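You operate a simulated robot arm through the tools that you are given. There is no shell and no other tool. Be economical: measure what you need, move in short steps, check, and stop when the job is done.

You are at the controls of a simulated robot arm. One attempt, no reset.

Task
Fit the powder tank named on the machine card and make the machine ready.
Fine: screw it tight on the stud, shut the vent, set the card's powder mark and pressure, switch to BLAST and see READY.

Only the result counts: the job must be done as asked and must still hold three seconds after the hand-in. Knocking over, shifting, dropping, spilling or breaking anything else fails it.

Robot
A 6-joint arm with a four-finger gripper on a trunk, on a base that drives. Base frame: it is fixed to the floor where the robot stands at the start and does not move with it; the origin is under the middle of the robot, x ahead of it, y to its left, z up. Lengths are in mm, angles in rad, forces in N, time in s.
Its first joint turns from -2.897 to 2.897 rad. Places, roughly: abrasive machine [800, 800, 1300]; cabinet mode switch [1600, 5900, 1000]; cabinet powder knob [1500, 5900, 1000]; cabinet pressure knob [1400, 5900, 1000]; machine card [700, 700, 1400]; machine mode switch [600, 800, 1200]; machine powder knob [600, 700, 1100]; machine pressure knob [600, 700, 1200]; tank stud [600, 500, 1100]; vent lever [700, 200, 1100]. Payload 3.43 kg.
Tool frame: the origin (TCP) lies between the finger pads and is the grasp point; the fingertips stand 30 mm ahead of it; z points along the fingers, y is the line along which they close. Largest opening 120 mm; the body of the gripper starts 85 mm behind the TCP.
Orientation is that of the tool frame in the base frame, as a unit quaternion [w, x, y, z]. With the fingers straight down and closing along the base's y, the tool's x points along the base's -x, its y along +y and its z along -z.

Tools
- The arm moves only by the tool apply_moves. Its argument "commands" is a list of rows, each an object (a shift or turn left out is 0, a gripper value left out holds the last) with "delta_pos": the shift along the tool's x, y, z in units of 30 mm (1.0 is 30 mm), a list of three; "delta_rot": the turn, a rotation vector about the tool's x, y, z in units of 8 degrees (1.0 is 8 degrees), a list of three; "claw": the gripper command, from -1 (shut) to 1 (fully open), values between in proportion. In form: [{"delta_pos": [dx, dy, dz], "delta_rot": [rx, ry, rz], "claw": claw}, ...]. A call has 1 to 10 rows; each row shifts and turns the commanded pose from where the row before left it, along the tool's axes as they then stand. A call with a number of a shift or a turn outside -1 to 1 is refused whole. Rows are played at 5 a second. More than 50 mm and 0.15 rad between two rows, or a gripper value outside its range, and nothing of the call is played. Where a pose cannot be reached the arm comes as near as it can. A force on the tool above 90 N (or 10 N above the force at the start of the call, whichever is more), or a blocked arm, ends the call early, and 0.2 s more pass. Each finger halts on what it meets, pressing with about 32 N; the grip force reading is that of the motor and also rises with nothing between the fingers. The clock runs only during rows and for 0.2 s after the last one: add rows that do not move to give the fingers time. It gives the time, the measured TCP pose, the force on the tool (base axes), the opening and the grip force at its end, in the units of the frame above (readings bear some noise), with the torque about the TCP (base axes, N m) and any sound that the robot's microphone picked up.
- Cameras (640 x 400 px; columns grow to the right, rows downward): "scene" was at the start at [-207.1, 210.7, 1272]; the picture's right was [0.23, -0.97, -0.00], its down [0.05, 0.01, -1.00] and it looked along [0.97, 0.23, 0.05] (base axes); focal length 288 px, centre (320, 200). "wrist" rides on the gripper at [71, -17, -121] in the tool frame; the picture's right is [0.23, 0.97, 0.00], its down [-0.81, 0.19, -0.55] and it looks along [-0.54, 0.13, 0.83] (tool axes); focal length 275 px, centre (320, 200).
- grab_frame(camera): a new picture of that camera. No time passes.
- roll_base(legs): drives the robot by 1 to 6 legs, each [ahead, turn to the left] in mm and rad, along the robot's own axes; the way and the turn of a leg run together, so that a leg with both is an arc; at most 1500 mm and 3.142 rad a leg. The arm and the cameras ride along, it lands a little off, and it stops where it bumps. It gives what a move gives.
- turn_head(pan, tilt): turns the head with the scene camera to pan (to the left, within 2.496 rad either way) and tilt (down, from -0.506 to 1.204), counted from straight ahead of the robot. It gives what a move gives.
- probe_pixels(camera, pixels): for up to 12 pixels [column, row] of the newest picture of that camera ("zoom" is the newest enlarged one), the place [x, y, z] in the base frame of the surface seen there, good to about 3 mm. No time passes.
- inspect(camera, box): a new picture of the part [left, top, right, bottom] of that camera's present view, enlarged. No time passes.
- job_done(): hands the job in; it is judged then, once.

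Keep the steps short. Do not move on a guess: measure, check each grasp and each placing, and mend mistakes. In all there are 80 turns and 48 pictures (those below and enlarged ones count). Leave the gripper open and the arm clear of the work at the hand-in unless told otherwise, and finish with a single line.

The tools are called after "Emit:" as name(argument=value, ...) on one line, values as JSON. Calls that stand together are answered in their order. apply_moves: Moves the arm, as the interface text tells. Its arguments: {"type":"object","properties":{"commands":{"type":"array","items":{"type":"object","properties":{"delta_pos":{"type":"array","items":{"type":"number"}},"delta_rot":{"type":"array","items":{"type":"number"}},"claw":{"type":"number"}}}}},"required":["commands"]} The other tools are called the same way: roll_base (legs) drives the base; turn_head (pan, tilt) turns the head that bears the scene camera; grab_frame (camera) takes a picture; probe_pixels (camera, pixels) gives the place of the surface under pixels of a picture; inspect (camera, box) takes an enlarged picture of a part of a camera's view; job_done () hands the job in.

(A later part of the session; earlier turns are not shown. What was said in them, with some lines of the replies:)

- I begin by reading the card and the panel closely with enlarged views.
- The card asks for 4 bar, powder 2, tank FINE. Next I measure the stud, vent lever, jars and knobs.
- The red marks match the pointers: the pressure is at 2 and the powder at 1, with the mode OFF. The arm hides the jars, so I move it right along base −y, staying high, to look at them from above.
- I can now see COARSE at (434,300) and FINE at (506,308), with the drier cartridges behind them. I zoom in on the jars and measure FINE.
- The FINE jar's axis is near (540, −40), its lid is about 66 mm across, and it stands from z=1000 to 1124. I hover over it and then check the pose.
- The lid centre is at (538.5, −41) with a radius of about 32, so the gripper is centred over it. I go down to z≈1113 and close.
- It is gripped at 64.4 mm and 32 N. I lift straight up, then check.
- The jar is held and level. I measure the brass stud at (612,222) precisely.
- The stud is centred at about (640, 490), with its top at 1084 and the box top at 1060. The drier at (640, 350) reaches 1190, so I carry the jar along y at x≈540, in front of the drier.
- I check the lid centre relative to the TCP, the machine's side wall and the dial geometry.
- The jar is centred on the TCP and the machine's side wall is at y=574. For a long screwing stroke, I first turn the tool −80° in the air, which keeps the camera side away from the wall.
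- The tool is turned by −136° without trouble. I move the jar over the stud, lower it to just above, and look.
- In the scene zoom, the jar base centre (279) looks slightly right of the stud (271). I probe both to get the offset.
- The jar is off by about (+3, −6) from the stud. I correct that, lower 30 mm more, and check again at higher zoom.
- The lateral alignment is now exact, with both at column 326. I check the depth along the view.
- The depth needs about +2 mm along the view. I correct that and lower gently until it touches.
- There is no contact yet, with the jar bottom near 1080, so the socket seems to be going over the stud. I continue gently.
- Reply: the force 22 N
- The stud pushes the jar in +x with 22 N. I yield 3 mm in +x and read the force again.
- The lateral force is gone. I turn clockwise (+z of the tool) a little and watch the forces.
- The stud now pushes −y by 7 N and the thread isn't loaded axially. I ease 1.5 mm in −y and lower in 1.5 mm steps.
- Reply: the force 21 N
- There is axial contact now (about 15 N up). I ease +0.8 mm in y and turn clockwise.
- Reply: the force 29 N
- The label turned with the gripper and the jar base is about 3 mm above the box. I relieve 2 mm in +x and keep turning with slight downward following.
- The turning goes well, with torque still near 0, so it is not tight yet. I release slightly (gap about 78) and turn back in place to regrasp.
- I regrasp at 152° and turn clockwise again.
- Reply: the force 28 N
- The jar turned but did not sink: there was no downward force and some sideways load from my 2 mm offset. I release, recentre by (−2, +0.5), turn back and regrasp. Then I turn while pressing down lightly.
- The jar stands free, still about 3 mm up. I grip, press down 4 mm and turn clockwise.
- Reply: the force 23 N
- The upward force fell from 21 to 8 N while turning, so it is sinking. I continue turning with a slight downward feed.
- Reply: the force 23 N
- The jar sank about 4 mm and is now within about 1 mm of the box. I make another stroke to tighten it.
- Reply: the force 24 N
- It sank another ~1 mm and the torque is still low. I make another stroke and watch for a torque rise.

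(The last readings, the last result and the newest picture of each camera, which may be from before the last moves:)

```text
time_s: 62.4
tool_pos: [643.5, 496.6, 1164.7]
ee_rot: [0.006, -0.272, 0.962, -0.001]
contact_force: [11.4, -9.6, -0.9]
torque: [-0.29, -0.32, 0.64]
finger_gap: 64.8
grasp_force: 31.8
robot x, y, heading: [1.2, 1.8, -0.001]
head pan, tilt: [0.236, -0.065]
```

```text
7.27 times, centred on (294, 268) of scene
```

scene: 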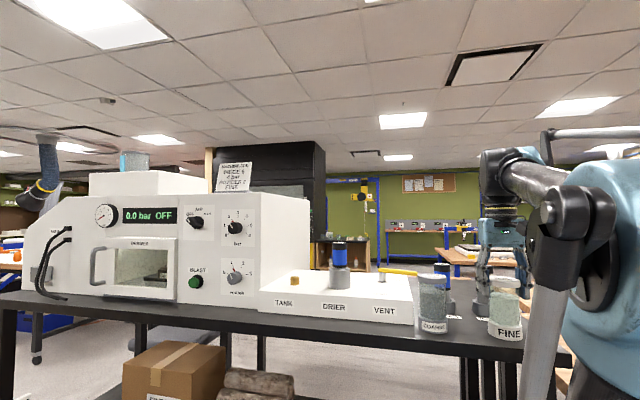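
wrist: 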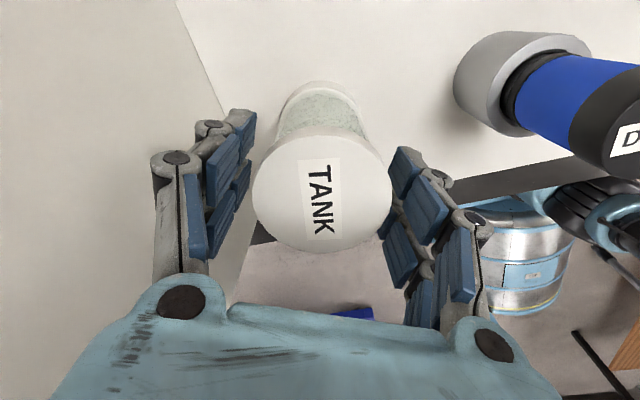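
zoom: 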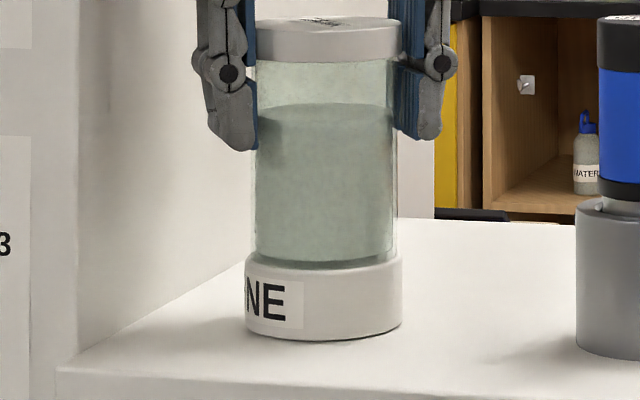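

The torque has risen to 0.64 Nm, and the label stopped near 50° while the fingers slipped. The tank is at its stop. I give one last small turn to confirm, then release.

Emit:
apply_moves(commands=[{"delta_rot": [0, 0, 1]}, {"claw": -1}])

Emit:
apply_moves(commands=[{"claw": 0.3}, {"claw": 0.3}, {"delta_pos": [0, 0, -1]}, {"delta_pos": [0, 0, -1]}, {"delta_pos": [0, 0, -1]}, {"delta_pos": [0, 0, -1]}, {"delta_pos": [0, 0, -1]}])

Emit:
inspect(camera="scene", box=[262, 205, 358, 295])

```text
time_s: 63.0
tool_pos: [643.0, 494.2, 1165.1]
ee_rot: [0.006, -0.206, 0.979, 0.0]
contact_force: [8.5, -14.1, 1.6]
torque: [-0.56, -0.13, 0.72]
finger_gap: 65.0
grasp_force: 32.3
robot x, y, heading: [-0.7, 2.7, 0.0]
head pan, tilt: [0.236, -0.065]
```

```text
time_s: 64.6
tool_pos: [637.9, 497.7, 1315.5]
ee_rot: [0.006, -0.206, 0.978, 0.0]
contact_force: [-0.4, -0.5, -0.3]
torque: [0.02, 0.0, -0.01]
finger_gap: 77.9
grasp_force: 0.2
robot x, y, heading: [0.8, 0.8, -0.004]
head pan, tilt: [0.236, -0.065]
```

```text
4.44 times, centred on (310, 250) of scene
```

zoom: 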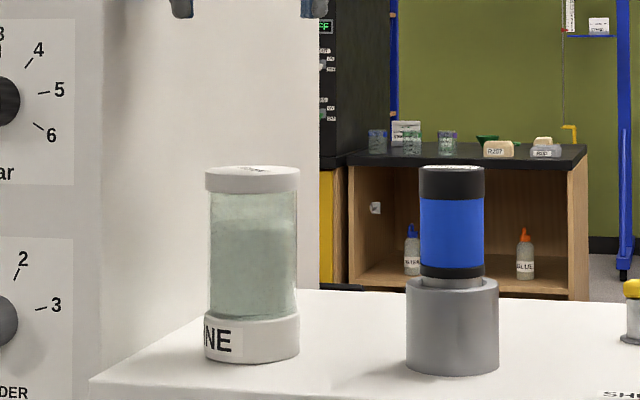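

The tank stands tight and upright. Next is the vent: I move high over the lever and turn the tool so the fingers straddle it.

Emit:
apply_moves(commands=[{"delta_pos": [0.238, -1, 0]}, {"delta_pos": [0.238, -1, 0]}, {"delta_pos": [0.238, -1, 0]}, {"delta_pos": [0.238, -1, 0]}, {"delta_pos": [0.238, -1, 0]}, {"delta_pos": [0.238, -1, 0]}, {"delta_pos": [0.238, -1, 0]}, {"delta_pos": [0.238, -1, 0]}, {"delta_pos": [0.238, -1, 0]}, {"delta_pos": [0.238, -1, 0]}])

Emit:
apply_moves(commands=[{"delta_rot": [0, 0, -1]}, {"delta_rot": [0, 0, -1]}, {"delta_rot": [0, 0, -1]}, {"delta_rot": [0, 0, -1]}, {"delta_rot": [0, 0, -1]}, {"delta_rot": [0, 0, -0.9]}])

Emit:
grab_frame(camera="wrist")

```text
time_s: 66.8
tool_pos: [695.5, 194.6, 1315.7]
ee_rot: [0.006, -0.206, 0.978, 0.0]
contact_force: [-1.0, 1.0, 0.6]
torque: [0.02, 0.05, -0.04]
finger_gap: 77.8
grasp_force: 0.0
robot x, y, heading: [-2.4, -0.4, 0.001]
head pan, tilt: [0.236, -0.065]
```

```text
time_s: 68.2
tool_pos: [695.8, 193.1, 1315.3]
ee_rot: [0.004, -0.581, 0.814, -0.004]
contact_force: [-0.2, 0.8, -0.4]
torque: [0.04, -0.05, 0.01]
finger_gap: 78.1
grasp_force: 0.1
robot x, y, heading: [-1.4, -0.0, -0.001]
head pan, tilt: [0.236, -0.065]
```

```text
18 pictures are left
```

wrist: 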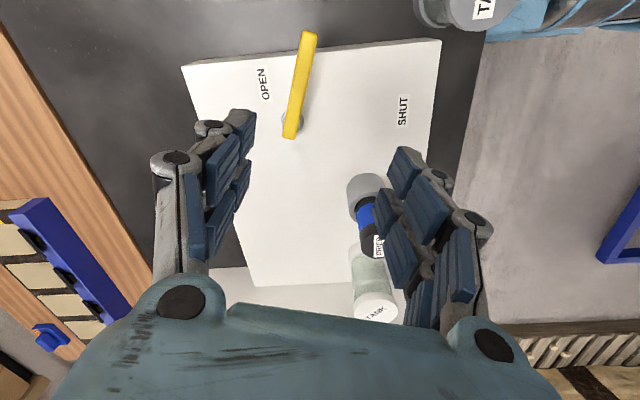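

The lever is clear at (300,85), with OPEN on the left and SHUT on the right at (403,110). I probe these points.

Emit:
probe_pixels(camera="wrist", pixels=[[290, 132], [309, 38], [302, 70], [296, 100], [292, 118], [264, 85], [403, 110], [300, 122]])

```text
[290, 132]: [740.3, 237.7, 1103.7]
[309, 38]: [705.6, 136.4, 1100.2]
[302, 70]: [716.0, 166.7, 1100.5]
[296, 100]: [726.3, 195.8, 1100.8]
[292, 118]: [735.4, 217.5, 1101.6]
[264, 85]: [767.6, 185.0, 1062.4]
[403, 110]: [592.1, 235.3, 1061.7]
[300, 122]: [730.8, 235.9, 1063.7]
```

The lever pivots near (739, 231) and points to 251°; SHUT lies at 180°. I lower onto the handle at (716,167) with the fingers straddling it.

Emit:
apply_moves(commands=[{"delta_pos": [0.613, -0.923, 0], "claw": -0.3}, {"delta_pos": [0, 0, 1], "claw": -0.3}, {"delta_pos": [0, 0, 1]}, {"delta_pos": [0, 0, 1]}, {"delta_pos": [0, 0, 1]}, {"delta_pos": [0, 0, 0.5]}, {"claw": -0.3}])

Emit:
grab_frame(camera="wrist")

```text
time_s: 69.8
tool_pos: [717.2, 168.9, 1179.7]
ee_rot: [0.004, -0.58, 0.814, -0.003]
contact_force: [0.0, 0.1, -0.8]
torque: [-0.02, 0.0, 0.01]
finger_gap: 42.2
grasp_force: 0.1
robot x, y, heading: [-0.3, 1.1, -0.002]
head pan, tilt: [0.236, -0.065]
```

```text
17 pictures are left
```

wrist: 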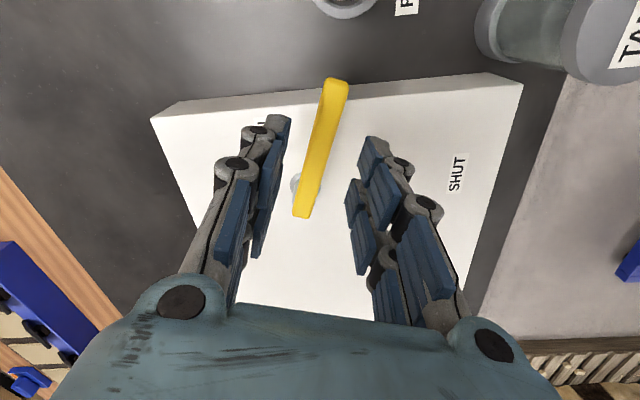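

The handle lies between the fingers. I lower the last 76 mm, narrow the gap to about 22 mm, and check for contact.

Emit:
apply_moves(commands=[{"delta_pos": [0, 0, 0.85]}, {"delta_pos": [0, 0, 0.85]}, {"delta_pos": [0, 0, 0.83]}, {"claw": -0.63}, {"claw": -0.63}])

Emit:
apply_moves(commands=[{"delta_pos": [-0.021, 0.308, 0], "delta_rot": [0, 0, 0.975]}, {"delta_pos": [-0.021, 0.308, 0], "delta_rot": [0, 0, 0.975]}, {"delta_pos": [-0.021, 0.308, 0], "delta_rot": [0, 0, 0.975]}, {"delta_pos": [-0.021, 0.308, 0], "delta_rot": [0, 0, 0.975]}, {"delta_pos": [-0.021, 0.308, 0], "delta_rot": [0, 0, 0.975]}])

```text
time_s: 71.0
tool_pos: [718.1, 167.7, 1104.5]
ee_rot: [0.005, -0.581, 0.814, -0.004]
contact_force: [-2.9, 1.0, -0.5]
torque: [0.0, 0.03, -0.03]
finger_gap: 23.5
grasp_force: 0.9
robot x, y, heading: [-3.5, 1.6, 0.002]
head pan, tilt: [0.236, -0.065]
```

```text
time_s: 72.2
tool_pos: [683.8, 195.8, 1103.8]
ee_rot: [0.006, -0.274, 0.962, -0.001]
contact_force: [0.5, -1.0, 0.0]
torque: [0.0, -0.03, 0.04]
finger_gap: 22.5
grasp_force: 0.2
robot x, y, heading: [0.4, 1.5, -0.001]
head pan, tilt: [0.236, -0.065]
```

Emit:
apply_moves(commands=[{"delta_pos": [-0.021, 0.308, 0], "delta_rot": [0, 0, 0.975]}, {"delta_pos": [-0.021, 0.308, 0], "delta_rot": [0, 0, 0.975]}, {"delta_pos": [-0.021, 0.308, 0], "delta_rot": [0, 0, 0.975]}, {"delta_pos": [-0.021, 0.308, 0], "delta_rot": [0, 0, 0.975]}, {"delta_pos": [0, 0.15, 0]}, {"delta_pos": [0, 0.15, 0]}])

Emit:
grab_frame(camera="wrist")

```text
time_s: 73.6
tool_pos: [673.9, 238.3, 1104.2]
ee_rot: [0.005, -0.007, 1.0, 0.0]
contact_force: [-1.5, -5.5, 0.7]
torque: [-0.09, 0.03, -0.16]
finger_gap: 25.3
grasp_force: 2.8
robot x, y, heading: [3.3, 1.1, 0.001]
head pan, tilt: [0.236, -0.065]
```

```text
16 pictures are left
```

wrist: 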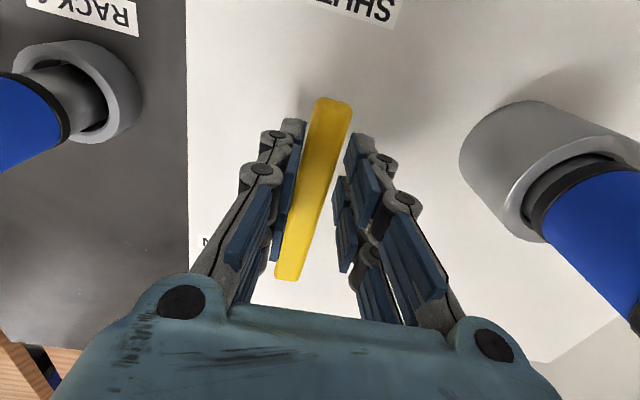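

Emit:
probe_pixels(camera="wrist", pixels=[[334, 105], [318, 165], [305, 210], [292, 265], [370, 10]])

Emit:
apply_moves(commands=[{"delta_pos": [0, 0.12, 0]}, {"delta_pos": [0, 0.12, 0]}, {"delta_pos": [0, 0.12, 0]}])

```text
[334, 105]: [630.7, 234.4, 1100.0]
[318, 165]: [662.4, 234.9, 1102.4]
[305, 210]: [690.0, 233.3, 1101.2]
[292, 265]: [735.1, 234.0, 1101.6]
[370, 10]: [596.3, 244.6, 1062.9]
```

```text
time_s: 74.4
tool_pos: [674.0, 247.3, 1104.2]
ee_rot: [0.005, -0.006, 1.0, 0.0]
contact_force: [-8.8, -34.9, -10.5]
torque: [-0.3, 0.39, -1.01]
finger_gap: 41.7
grasp_force: 16.9
robot x, y, heading: [-0.4, 1.3, 0.003]
head pan, tilt: [0.236, -0.065]
```

The lever now points exactly at SHUT (y is constant at 234) and sits against its stop at 35 N. I back off, open and lift clear.

Emit:
apply_moves(commands=[{"delta_pos": [0, -0.45, 0]}, {"claw": -0.3}, {"delta_pos": [0, 0, -1]}, {"delta_pos": [0, 0, -1]}, {"delta_pos": [0, 0, -1]}, {"delta_pos": [0, 0, -1]}, {"delta_pos": [0, 0, -1]}, {"delta_pos": [0, 0, -1]}, {"delta_pos": [0.5, 0, -0.9]}])

Emit:
inspect(camera="scene", box=[176, 196, 272, 304])

```text
time_s: 76.4
tool_pos: [657.6, 236.3, 1312.6]
ee_rot: [0.005, -0.007, 1.0, 0.001]
contact_force: [-0.2, 0.0, 0.3]
torque: [0.03, -0.03, -0.01]
finger_gap: 42.1
grasp_force: 0.0
robot x, y, heading: [3.3, 0.7, 0.002]
head pan, tilt: [0.236, -0.065]
```

```text
3.70 times, centred on (224, 250) of scene
```

zoom: 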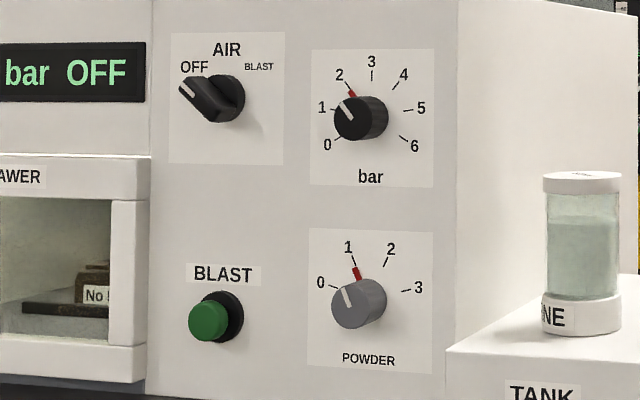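

I probe dial ticks, pointers and knob faces to get the angles.

Emit:
probe_pixels(camera="zoom", pixels=[[340, 136], [334, 109], [372, 75], [396, 86], [407, 110], [403, 138], [352, 95], [352, 118], [332, 118], [372, 120], [343, 105], [335, 287]])

Emit:
probe_pixels(camera="zoom", pixels=[[355, 262], [387, 263], [409, 288], [358, 272], [350, 310], [347, 297], [331, 308], [370, 312], [190, 90], [215, 113], [203, 102], [236, 96]])

```text
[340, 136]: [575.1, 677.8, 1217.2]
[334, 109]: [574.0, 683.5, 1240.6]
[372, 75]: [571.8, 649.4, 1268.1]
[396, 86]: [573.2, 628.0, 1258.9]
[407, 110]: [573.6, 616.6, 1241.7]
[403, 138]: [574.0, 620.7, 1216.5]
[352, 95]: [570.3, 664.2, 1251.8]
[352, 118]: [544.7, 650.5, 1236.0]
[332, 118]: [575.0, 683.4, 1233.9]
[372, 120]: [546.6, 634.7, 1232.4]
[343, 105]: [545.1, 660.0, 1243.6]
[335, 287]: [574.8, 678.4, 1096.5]
```

```text
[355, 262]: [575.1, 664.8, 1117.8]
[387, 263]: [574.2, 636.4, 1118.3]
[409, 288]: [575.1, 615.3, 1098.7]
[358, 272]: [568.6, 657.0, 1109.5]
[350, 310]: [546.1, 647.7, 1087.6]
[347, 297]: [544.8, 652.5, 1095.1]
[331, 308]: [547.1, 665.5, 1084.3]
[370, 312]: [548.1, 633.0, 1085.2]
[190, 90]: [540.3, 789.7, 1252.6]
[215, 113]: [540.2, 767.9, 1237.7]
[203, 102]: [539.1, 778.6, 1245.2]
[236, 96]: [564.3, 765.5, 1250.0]
```

The panel is at x≈574. The pressure dial is centred at (y 649.4, z 1234.4) with 40° per bar, and its pointer is at −40°, which is 2. It needs +80° to reach 4. The powder dial is centred at about (650, 1084.5) with 45° steps, and it needs about +45°. I bring the arm in front of the panel at (440, 650, 1312).

Emit:
apply_moves(commands=[{"delta_pos": [0.52, 0.985, 0], "claw": 0}, {"delta_pos": [0.52, 0.985, 0]}, {"delta_pos": [0.52, 0.985, 0]}, {"delta_pos": [0.52, 0.985, 0]}, {"delta_pos": [0.52, 0.985, 0]}, {"delta_pos": [0.52, 0.985, 0]}, {"delta_pos": [0.52, 0.985, 0]}])

Emit:
apply_moves(commands=[{"delta_pos": [0.52, 0.985, 0], "claw": 0}, {"delta_pos": [0.52, 0.985, 0]}, {"delta_pos": [0.52, 0.985, 0]}, {"delta_pos": [0.52, 0.985, 0]}, {"delta_pos": [0.52, 0.985, 0]}, {"delta_pos": [0.52, 0.985, 0]}, {"delta_pos": [0.52, 0.985, 0]}])

Emit:
apply_moves(commands=[{"delta_rot": [0, -1, 0]}, {"delta_rot": [0, -1, 0]}, {"delta_rot": [0, -1, 0]}, {"delta_rot": [0, -1, 0]}, {"delta_rot": [0, -1, 0]}, {"delta_rot": [0, -1, 0]}])

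Emit:
apply_moves(commands=[{"delta_rot": [0, -1, 0]}, {"delta_rot": [0, -1, 0]}, {"delta_rot": [0, -1, 0]}, {"delta_rot": [0, -1, 0]}, {"delta_rot": [0, -1, 0]}, {"delta_rot": [0, -0.25, 0]}])

```text
time_s: 78.0
tool_pos: [544.1, 441.9, 1311.2]
ee_rot: [0.005, -0.007, 1.0, 0.0]
contact_force: [0.2, -0.6, -0.3]
torque: [0.05, 0.01, 0.02]
finger_gap: 60.3
grasp_force: 0.1
robot x, y, heading: [0.9, 1.8, -0.002]
head pan, tilt: [0.236, -0.065]
```

```text
time_s: 79.6
tool_pos: [432.2, 645.9, 1310.2]
ee_rot: [0.005, -0.006, 1.0, -0.001]
contact_force: [0.1, -0.8, -0.2]
torque: [0.08, 0.02, 0.02]
finger_gap: 60.0
grasp_force: 0.1
robot x, y, heading: [2.6, -0.7, 0.001]
head pan, tilt: [0.236, -0.065]
```

```text
time_s: 81.0
tool_pos: [432.6, 647.4, 1309.3]
ee_rot: [0.413, -0.005, 0.911, 0.002]
contact_force: [0.0, 0.0, -0.4]
torque: [0.03, 0.01, 0.0]
finger_gap: 60.2
grasp_force: 0.0
robot x, y, heading: [1.2, 1.6, 0.0]
head pan, tilt: [0.236, -0.065]
```

```text
time_s: 82.4
tool_pos: [431.3, 646.4, 1308.0]
ee_rot: [0.712, -0.005, 0.702, 0.005]
contact_force: [0.8, 0.8, 0.7]
torque: [0.02, 0.04, -0.04]
finger_gap: 60.2
grasp_force: 0.0
robot x, y, heading: [-1.0, 1.6, 0.005]
head pan, tilt: [0.236, -0.065]
```

The tool points forward. I lower to the pressure knob height, advance to x≈475, and check the alignment with the wrist camera.

Emit:
apply_moves(commands=[{"delta_pos": [0.83, 0.03, 0]}, {"delta_pos": [0.83, 0.03, 0]}, {"delta_pos": [0.83, 0.03, 0]}, {"delta_pos": [0.02, 0, 0.7]}, {"delta_pos": [0.02, 0, 0.7]}])

Emit:
grab_frame(camera="wrist")

```text
time_s: 83.6
tool_pos: [475.5, 650.8, 1233.3]
ee_rot: [0.711, -0.005, 0.704, 0.005]
contact_force: [-0.1, 0.4, -0.3]
torque: [0.01, 0.0, -0.01]
finger_gap: 59.9
grasp_force: 0.0
robot x, y, heading: [-0.9, 0.8, -0.003]
head pan, tilt: [0.236, -0.065]
```

```text
14 pictures are left
```

wrist: 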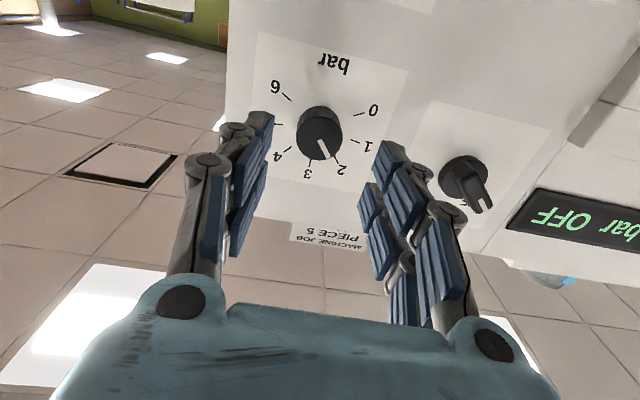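

Emit:
probe_pixels(camera="wrist", pixels=[[299, 138], [320, 140], [341, 138], [320, 120], [318, 158], [310, 163], [341, 163], [456, 172], [487, 200], [466, 170], [475, 208]])

```text
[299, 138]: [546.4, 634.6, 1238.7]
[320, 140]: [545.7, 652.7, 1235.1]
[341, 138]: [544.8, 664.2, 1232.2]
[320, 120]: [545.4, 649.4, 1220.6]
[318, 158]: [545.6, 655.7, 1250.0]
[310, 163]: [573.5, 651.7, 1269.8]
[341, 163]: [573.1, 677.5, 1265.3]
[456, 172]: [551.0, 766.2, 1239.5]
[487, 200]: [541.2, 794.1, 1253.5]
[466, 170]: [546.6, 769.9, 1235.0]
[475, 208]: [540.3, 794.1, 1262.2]
```

The knob is centred at (650, 1235), which matches the TCP. I advance 57 mm, close, and check the grip.

Emit:
apply_moves(commands=[{"delta_pos": [0, 0, 0.63]}, {"delta_pos": [0, 0, 0.63]}, {"delta_pos": [0.01, 0, 0.64]}, {"claw": 0}, {"claw": -1}, {"claw": -1}, {"claw": -1}])

```text
time_s: 85.2
tool_pos: [530.6, 650.5, 1233.4]
ee_rot: [0.711, -0.005, 0.703, 0.005]
contact_force: [-1.6, 0.0, 0.1]
torque: [0.0, 0.13, -0.21]
finger_gap: 32.5
grasp_force: 45.1
robot x, y, heading: [-1.2, 0.6, 0.003]
head pan, tilt: [0.236, -0.065]
```

The grip is on the 32.5 mm knob. I turn clockwise by 80°.

Emit:
apply_moves(commands=[{"delta_rot": [0, 0, 1]}, {"delta_rot": [0, 0, 1]}, {"delta_rot": [0, 0, 1]}, {"delta_rot": [0, 0, 1]}, {"delta_rot": [0, 0, 1]}, {"delta_rot": [0, 0, 1]}, {"delta_rot": [0, 0, 1]}, {"delta_rot": [0, 0, 1]}, {"delta_rot": [0, 0, 1]}, {"delta_rot": [0, 0, 1]}])

Emit:
grab_frame(camera="wrist")

```text
time_s: 87.4
tool_pos: [531.0, 651.1, 1234.1]
ee_rot: [0.541, 0.449, 0.541, 0.462]
contact_force: [9.2, 7.5, 31.6]
torque: [0.02, -0.87, -0.79]
finger_gap: 32.5
grasp_force: 44.8
robot x, y, heading: [0.6, 1.3, 0.003]
head pan, tilt: [0.236, -0.065]
```

```text
13 pictures are left
```

wrist: 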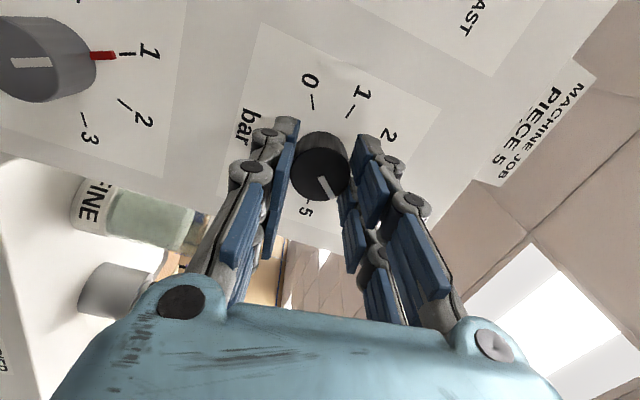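

The pressure knob turned. I open, back out and look at where it stands.

Emit:
apply_moves(commands=[{"claw": 0}, {"claw": 0}, {"delta_pos": [0, 0, -0.9]}, {"delta_pos": [0, 0, -0.9]}])

Emit:
grab_frame(camera="wrist")

```text
time_s: 88.4
tool_pos: [477.3, 651.7, 1234.7]
ee_rot: [0.542, 0.448, 0.542, 0.46]
contact_force: [0.5, -0.2, 0.1]
torque: [-0.02, -0.01, 0.02]
finger_gap: 60.3
grasp_force: 0.2
robot x, y, heading: [-0.5, 2.7, 0.004]
head pan, tilt: [0.236, -0.065]
```

```text
12 pictures are left
```

wrist: 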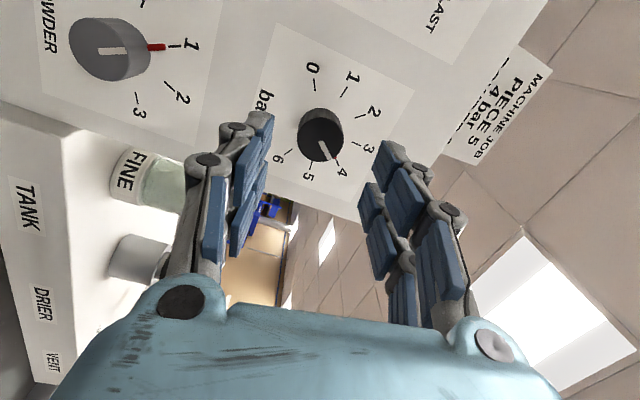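

Emit:
inspect(camera="wrist", box=[250, 50, 410, 200])

```text
2.67 times, centred on (330, 125) of wrist
```

zoom: 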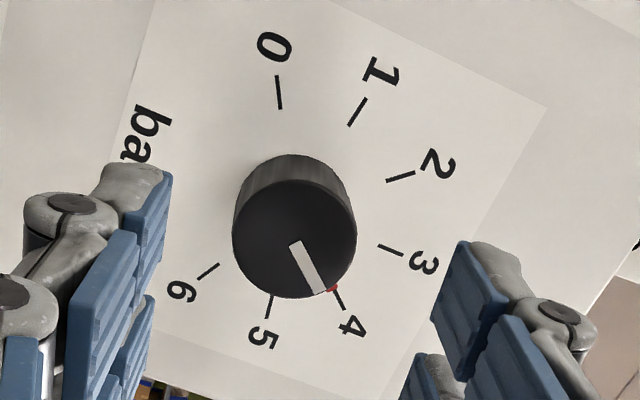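

The red pointer is exactly on 4 bar. Next is the powder knob: I roll 40° more so the camera stays high and move down 150 mm.

Emit:
apply_moves(commands=[{"delta_rot": [0, 0, 1], "claw": -0.2}, {"delta_rot": [0, 0, 1]}, {"delta_rot": [0, 0, 1]}, {"delta_rot": [0, 0, 1]}, {"delta_rot": [0, 0, 1]}])

Emit:
apply_moves(commands=[{"delta_pos": [-0.422, -0.718, 0]}, {"delta_pos": [-0.422, -0.718, 0]}, {"delta_pos": [-0.422, -0.718, 0]}, {"delta_pos": [-0.422, -0.718, 0]}, {"delta_pos": [-0.422, -0.718, 0]}, {"delta_pos": [-0.422, -0.718, 0]}])

Emit:
grab_frame(camera="wrist")

```text
time_s: 89.6
tool_pos: [476.4, 650.4, 1232.6]
ee_rot: [0.532, 0.46, 0.532, 0.472]
contact_force: [0.6, -0.6, 0.2]
torque: [0.03, -0.03, 0.01]
finger_gap: 48.1
grasp_force: 0.0
out of reach, approached as far as the arm can: row 1, 2, 3, 4, 5
robot x, y, heading: [2.8, 1.3, 0.005]
head pan, tilt: [0.236, -0.065]
```

```text
time_s: 91.0
tool_pos: [482.5, 557.9, 1114.9]
ee_rot: [0.531, 0.459, 0.533, 0.472]
contact_force: [0.1, 0.2, -0.9]
torque: [0.0, 0.02, -0.03]
finger_gap: 48.1
grasp_force: 0.1
robot x, y, heading: [1.0, 0.6, -0.0]
head pan, tilt: [0.236, -0.065]
```

```text
10 pictures are left
```

wrist: 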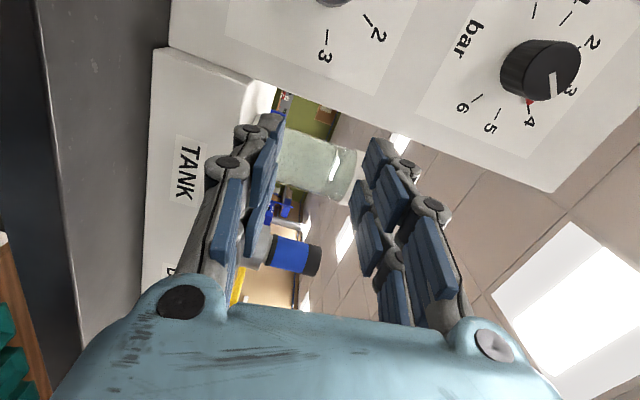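

The wrist joint reached its limit at a roll of about 82°, so the move landed off to the side; nothing was touched. I roll back 52° to about 30° and then move in front of the powder knob. The 45° turn will then fit within the range.

Emit:
apply_moves(commands=[{"delta_rot": [0, 0, -1]}, {"delta_rot": [0, 0, -1]}, {"delta_rot": [0, 0, -1]}, {"delta_rot": [0, 0, -1]}, {"delta_rot": [0, 0, -1]}, {"delta_rot": [0, 0, -1]}, {"delta_rot": [0, 0, -0.5]}])

Emit:
apply_moves(commands=[{"delta_pos": [0.608, 0.533, 0]}, {"delta_pos": [0.608, 0.533, 0]}, {"delta_pos": [0.608, 0.533, 0]}, {"delta_pos": [0.608, 0.533, 0]}])

Emit:
grab_frame(camera="wrist")

```text
time_s: 92.6
tool_pos: [479.4, 559.2, 1115.1]
ee_rot: [0.685, 0.18, 0.68, 0.191]
contact_force: [0.6, -0.4, -0.5]
torque: [0.0, 0.0, -0.02]
finger_gap: 47.9
grasp_force: 0.0
robot x, y, heading: [0.0, -1.5, 0.002]
head pan, tilt: [0.236, -0.065]
```

```text
time_s: 93.6
tool_pos: [477.5, 650.2, 1084.6]
ee_rot: [0.685, 0.181, 0.679, 0.192]
contact_force: [0.4, -2.0, -0.6]
torque: [-0.03, -0.05, 0.06]
finger_gap: 48.0
grasp_force: 0.0
robot x, y, heading: [-0.6, 3.0, 0.0]
head pan, tilt: [0.236, -0.065]
```

```text
9 pictures are left
```

wrist: 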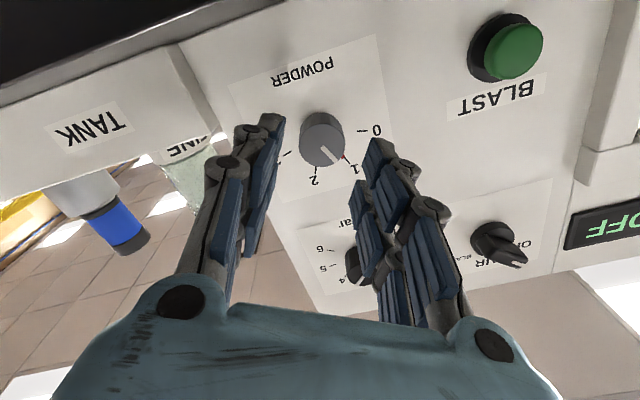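

The powder knob is centred between the fingers with its pointer on 1. I advance, grip, and turn +45°.

Emit:
apply_moves(commands=[{"delta_pos": [0, 0, 0.9]}, {"delta_pos": [0, 0, 0.9]}, {"claw": -0.2}, {"claw": -1}, {"claw": -1}, {"claw": -1}])

Emit:
apply_moves(commands=[{"delta_rot": [0, 0, 1]}, {"delta_rot": [0, 0, 1]}, {"delta_rot": [0, 0, 1]}, {"delta_rot": [0, 0, 1]}, {"delta_rot": [0, 0, 1]}, {"delta_rot": [0, 0, 0.625]}, {"claw": -1}])

Emit:
apply_moves(commands=[{"claw": -0.2}, {"claw": -0.2}, {"delta_pos": [0, 0, -0.9]}, {"delta_pos": [0, 0, -0.9]}])

Emit:
inspect(camera="wrist", box=[240, 50, 400, 200])

```text
time_s: 95.0
tool_pos: [532.3, 652.0, 1087.5]
ee_rot: [0.685, 0.18, 0.679, 0.193]
contact_force: [6.2, 17.8, 18.2]
torque: [-0.06, 0.19, 0.63]
finger_gap: 33.1
grasp_force: 45.2
robot x, y, heading: [-0.4, 2.2, 0.002]
head pan, tilt: [0.236, -0.065]
```

```text
time_s: 96.6
tool_pos: [533.2, 650.1, 1090.0]
ee_rot: [0.561, 0.426, 0.556, 0.441]
contact_force: [9.4, 30.1, 75.1]
torque: [-0.02, -1.57, 0.15]
finger_gap: 32.3
grasp_force: 45.2
robot x, y, heading: [0.5, -1.1, -0.001]
head pan, tilt: [0.236, -0.065]
```

```text
time_s: 97.6
tool_pos: [480.1, 651.1, 1084.2]
ee_rot: [0.56, 0.426, 0.559, 0.439]
contact_force: [1.5, 0.6, 0.2]
torque: [0.04, 0.02, 0.01]
finger_gap: 48.0
grasp_force: 0.0
robot x, y, heading: [1.6, -0.3, 0.002]
head pan, tilt: [0.236, -0.065]
```

```text
2.67 times, centred on (320, 125) of wrist
```

zoom: 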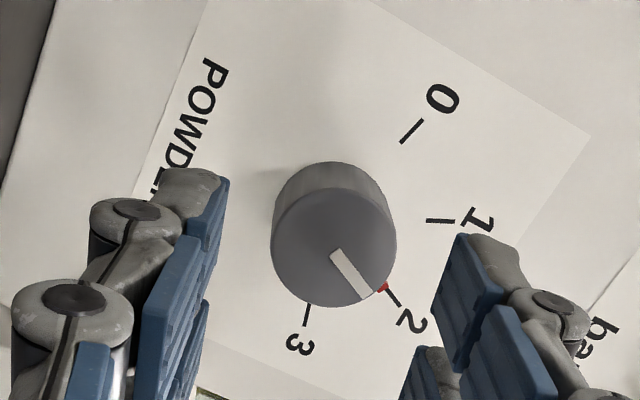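

The powder pointer is on 2. Next is the mode switch: I roll back 120° and then move up and left in front of it.

Emit:
apply_moves(commands=[{"delta_rot": [0, 0, -1], "claw": 0}, {"delta_rot": [0, 0, -1]}, {"delta_rot": [0, 0, -1]}, {"delta_rot": [0, 0, -1]}, {"delta_rot": [0, 0, -1]}, {"delta_rot": [0, 0, -1]}, {"delta_rot": [0, 0, -1]}, {"delta_rot": [0, 0, -1]}, {"delta_rot": [0, 0, -1]}, {"delta_rot": [0, 0, -1]}])

Emit:
apply_moves(commands=[{"delta_rot": [0, 0, -1]}, {"delta_rot": [0, 0, -1]}, {"delta_rot": [0, 0, -1]}, {"delta_rot": [0, 0, -1]}, {"delta_rot": [0, 0, -1]}])

Emit:
apply_moves(commands=[{"delta_pos": [-0.937, -0.108, 0]}, {"delta_pos": [-0.937, -0.108, 0]}, {"delta_pos": [-0.937, -0.108, 0]}, {"delta_pos": [-0.937, -0.108, 0]}, {"delta_pos": [-0.937, -0.108, 0]}, {"delta_pos": [-0.937, -0.108, 0]}, {"delta_pos": [-0.937, -0.108, 0]}])

Emit:
grab_frame(camera="wrist")

```text
time_s: 99.8
tool_pos: [479.3, 650.0, 1085.2]
ee_rot: [0.711, -0.033, 0.702, -0.025]
contact_force: [0.2, 0.0, -0.9]
torque: [0.0, -0.02, -0.03]
finger_gap: 59.9
grasp_force: 0.1
robot x, y, heading: [0.1, 1.1, -0.002]
head pan, tilt: [0.236, -0.065]
```

```text
time_s: 101.0
tool_pos: [479.9, 651.4, 1084.8]
ee_rot: [0.66, -0.271, 0.648, -0.265]
contact_force: [0.7, 0.1, -0.6]
torque: [0.0, 0.03, -0.02]
finger_gap: 59.8
grasp_force: 0.1
robot x, y, heading: [-0.5, -1.1, 0.001]
head pan, tilt: [0.236, -0.065]
```

```text
time_s: 102.6
tool_pos: [474.9, 772.0, 1240.7]
ee_rot: [0.66, -0.271, 0.649, -0.264]
contact_force: [-0.2, -0.5, 0.2]
torque: [-0.01, 0.01, 0.02]
finger_gap: 60.1
grasp_force: 0.0
robot x, y, heading: [1.3, 1.8, -0.007]
head pan, tilt: [0.236, -0.065]
```

```text
7 pictures are left
```

wrist: 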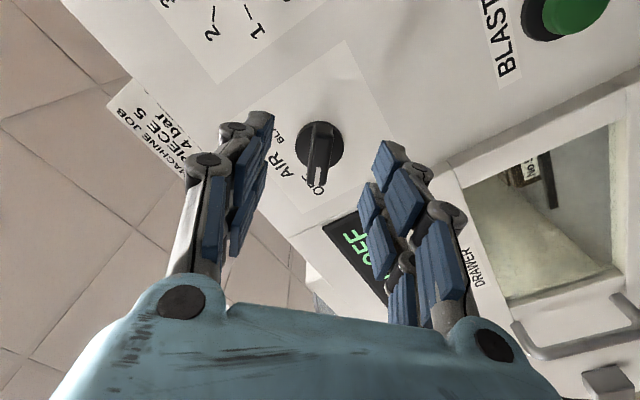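

The handle is aligned between the fingers. I probe its extents and disc.

Emit:
probe_pixels(camera="wrist", pixels=[[318, 126], [318, 145], [318, 175], [309, 160], [327, 160], [298, 148], [343, 148], [320, 182]])

```text
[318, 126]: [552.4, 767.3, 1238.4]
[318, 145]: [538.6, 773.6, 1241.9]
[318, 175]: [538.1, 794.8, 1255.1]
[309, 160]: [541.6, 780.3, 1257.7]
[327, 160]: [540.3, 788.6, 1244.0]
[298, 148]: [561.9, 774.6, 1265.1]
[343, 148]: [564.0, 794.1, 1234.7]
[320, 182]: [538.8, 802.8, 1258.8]
```

The pivot is at about (784.5, 1250). I centre, advance to x≈526, and close on the handle.

Emit:
apply_moves(commands=[{"delta_pos": [-0.513, 0.08, 0]}, {"delta_pos": [0, 0, 0.85]}, {"delta_pos": [0, 0, 0.85]}, {"claw": 0}, {"claw": -1}, {"claw": -1}, {"claw": -1}, {"claw": -1}])

```text
time_s: 104.4
tool_pos: [527.0, 785.1, 1250.5]
ee_rot: [0.66, -0.272, 0.649, -0.264]
contact_force: [-0.3, 8.0, -4.4]
torque: [-0.04, -0.07, 0.46]
finger_gap: 15.9
grasp_force: 44.4
robot x, y, heading: [3.4, 1.4, -0.001]
head pan, tilt: [0.236, -0.065]
```

The handle is gripped at 15.9 mm. I turn clockwise 80° first and check.

Emit:
apply_moves(commands=[{"delta_rot": [0, 0, 1]}, {"delta_rot": [0, 0, 1]}, {"delta_rot": [0, 0, 1]}, {"delta_rot": [0, 0, 1]}, {"delta_rot": [0, 0, 1]}, {"delta_rot": [0, 0, 1]}, {"delta_rot": [0, 0, 1]}, {"delta_rot": [0, 0, 1]}, {"delta_rot": [0, 0, 1]}, {"delta_rot": [0, 0, 1]}])

Emit:
inspect(camera="scene", box=[80, 190, 260, 305])

```text
time_s: 106.6
tool_pos: [525.4, 784.8, 1249.9]
ee_rot: [0.676, 0.21, 0.671, 0.222]
contact_force: [-0.9, 2.5, 3.1]
torque: [0.0, -1.13, -0.91]
finger_gap: 16.1
grasp_force: 44.8
robot x, y, heading: [-0.5, 0.1, 0.004]
head pan, tilt: [0.236, -0.065]
```

```text
3.48 times, centred on (170, 248) of scene
```

zoom: 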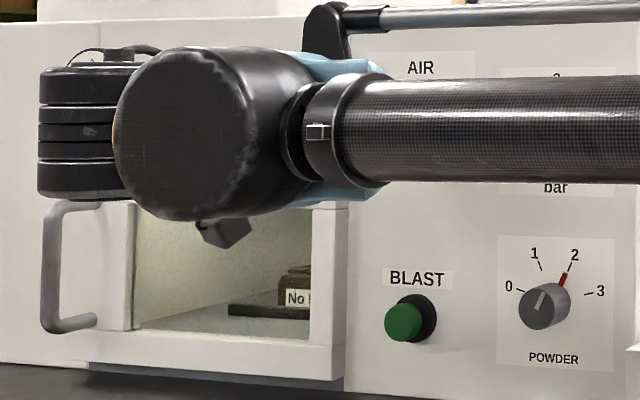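

The powder is at 2. I turn a little further to the BLAST stop (+16°).

Emit:
apply_moves(commands=[{"delta_rot": [0, 0, 1]}, {"delta_rot": [0, 0, 0.7]}, {"claw": -1}])

Emit:
apply_moves(commands=[{"claw": 0}, {"claw": 0}, {"delta_pos": [0, 0, -0.9]}, {"delta_pos": [0, 0, -0.9]}, {"delta_pos": [0, 0, -0.9]}])

Emit:
grab_frame(camera="wrist")

```text
time_s: 107.4
tool_pos: [526.8, 784.9, 1250.9]
ee_rot: [0.645, 0.289, 0.641, 0.3]
contact_force: [-10.0, -18.6, -17.2]
torque: [-0.02, -0.29, -1.57]
finger_gap: 16.2
grasp_force: 45.2
robot x, y, heading: [3.0, -1.0, -0.0]
head pan, tilt: [0.236, -0.065]
```

```text
time_s: 108.6
tool_pos: [445.7, 784.2, 1250.7]
ee_rot: [0.645, 0.287, 0.641, 0.3]
contact_force: [0.5, 0.0, -0.8]
torque: [0.03, -0.01, 0.0]
finger_gap: 60.0
grasp_force: 0.1
robot x, y, heading: [1.1, -2.0, -0.001]
head pan, tilt: [0.236, -0.065]
```

```text
5 pictures are left
```

wrist: 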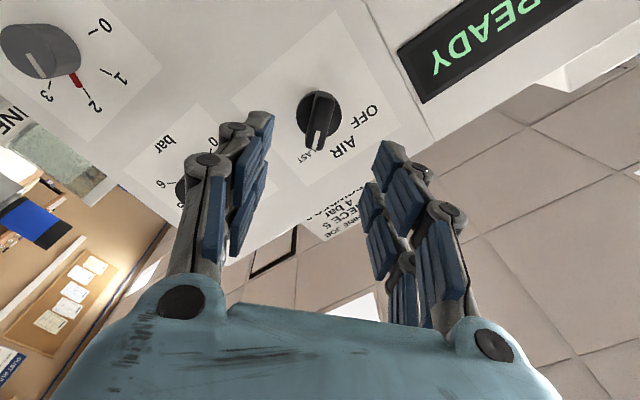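

The display reads READY with the handle at BLAST. I retreat, open the gripper and check the whole scene.

Emit:
apply_moves(commands=[{"delta_pos": [0, 0, -1], "claw": 1}, {"delta_pos": [0, 0, -1]}, {"delta_pos": [-1, 0, 0]}, {"delta_pos": [-1, 0, 0]}, {"delta_pos": [-1, 0, 0]}, {"delta_pos": [-1, 0, 0]}, {"delta_pos": [-1, 0, 0]}, {"delta_pos": [-1, 0, 0]}, {"delta_pos": [-1, 0, 0]}])

Emit:
grab_frame(camera="scene")

```text
time_s: 110.6
tool_pos: [385.2, 625.9, 1383.1]
ee_rot: [0.645, 0.287, 0.642, 0.3]
contact_force: [0.5, 0.5, -0.2]
torque: [0.01, -0.02, -0.05]
finger_gap: 119.9
grasp_force: 0.0
robot x, y, heading: [-3.2, -2.4, 0.001]
head pan, tilt: [0.236, -0.065]
```

```text
4 pictures are left
```

scene: 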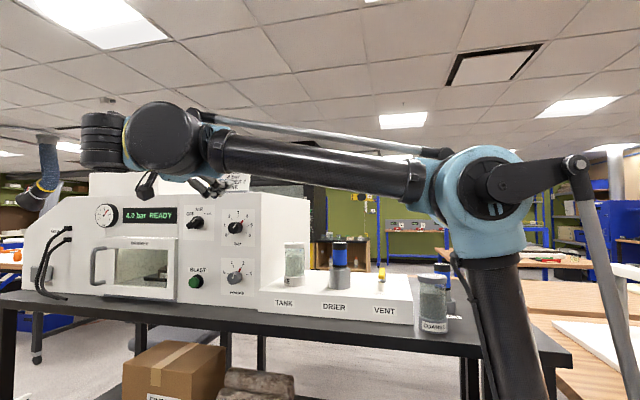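

The display reads "4.0 bar READY". The tank is on the stud, the vent is shut, the powder is at 2 and the arm is clear, so I hand in.

Emit:
job_done()

```text
The job is handed in.
```

The FINE tank is screwed tight on the stud, the vent is shut, powder is at 2, pressure is at 4 bar, and the machine is switched to BLAST showing "4.0 bar READY".
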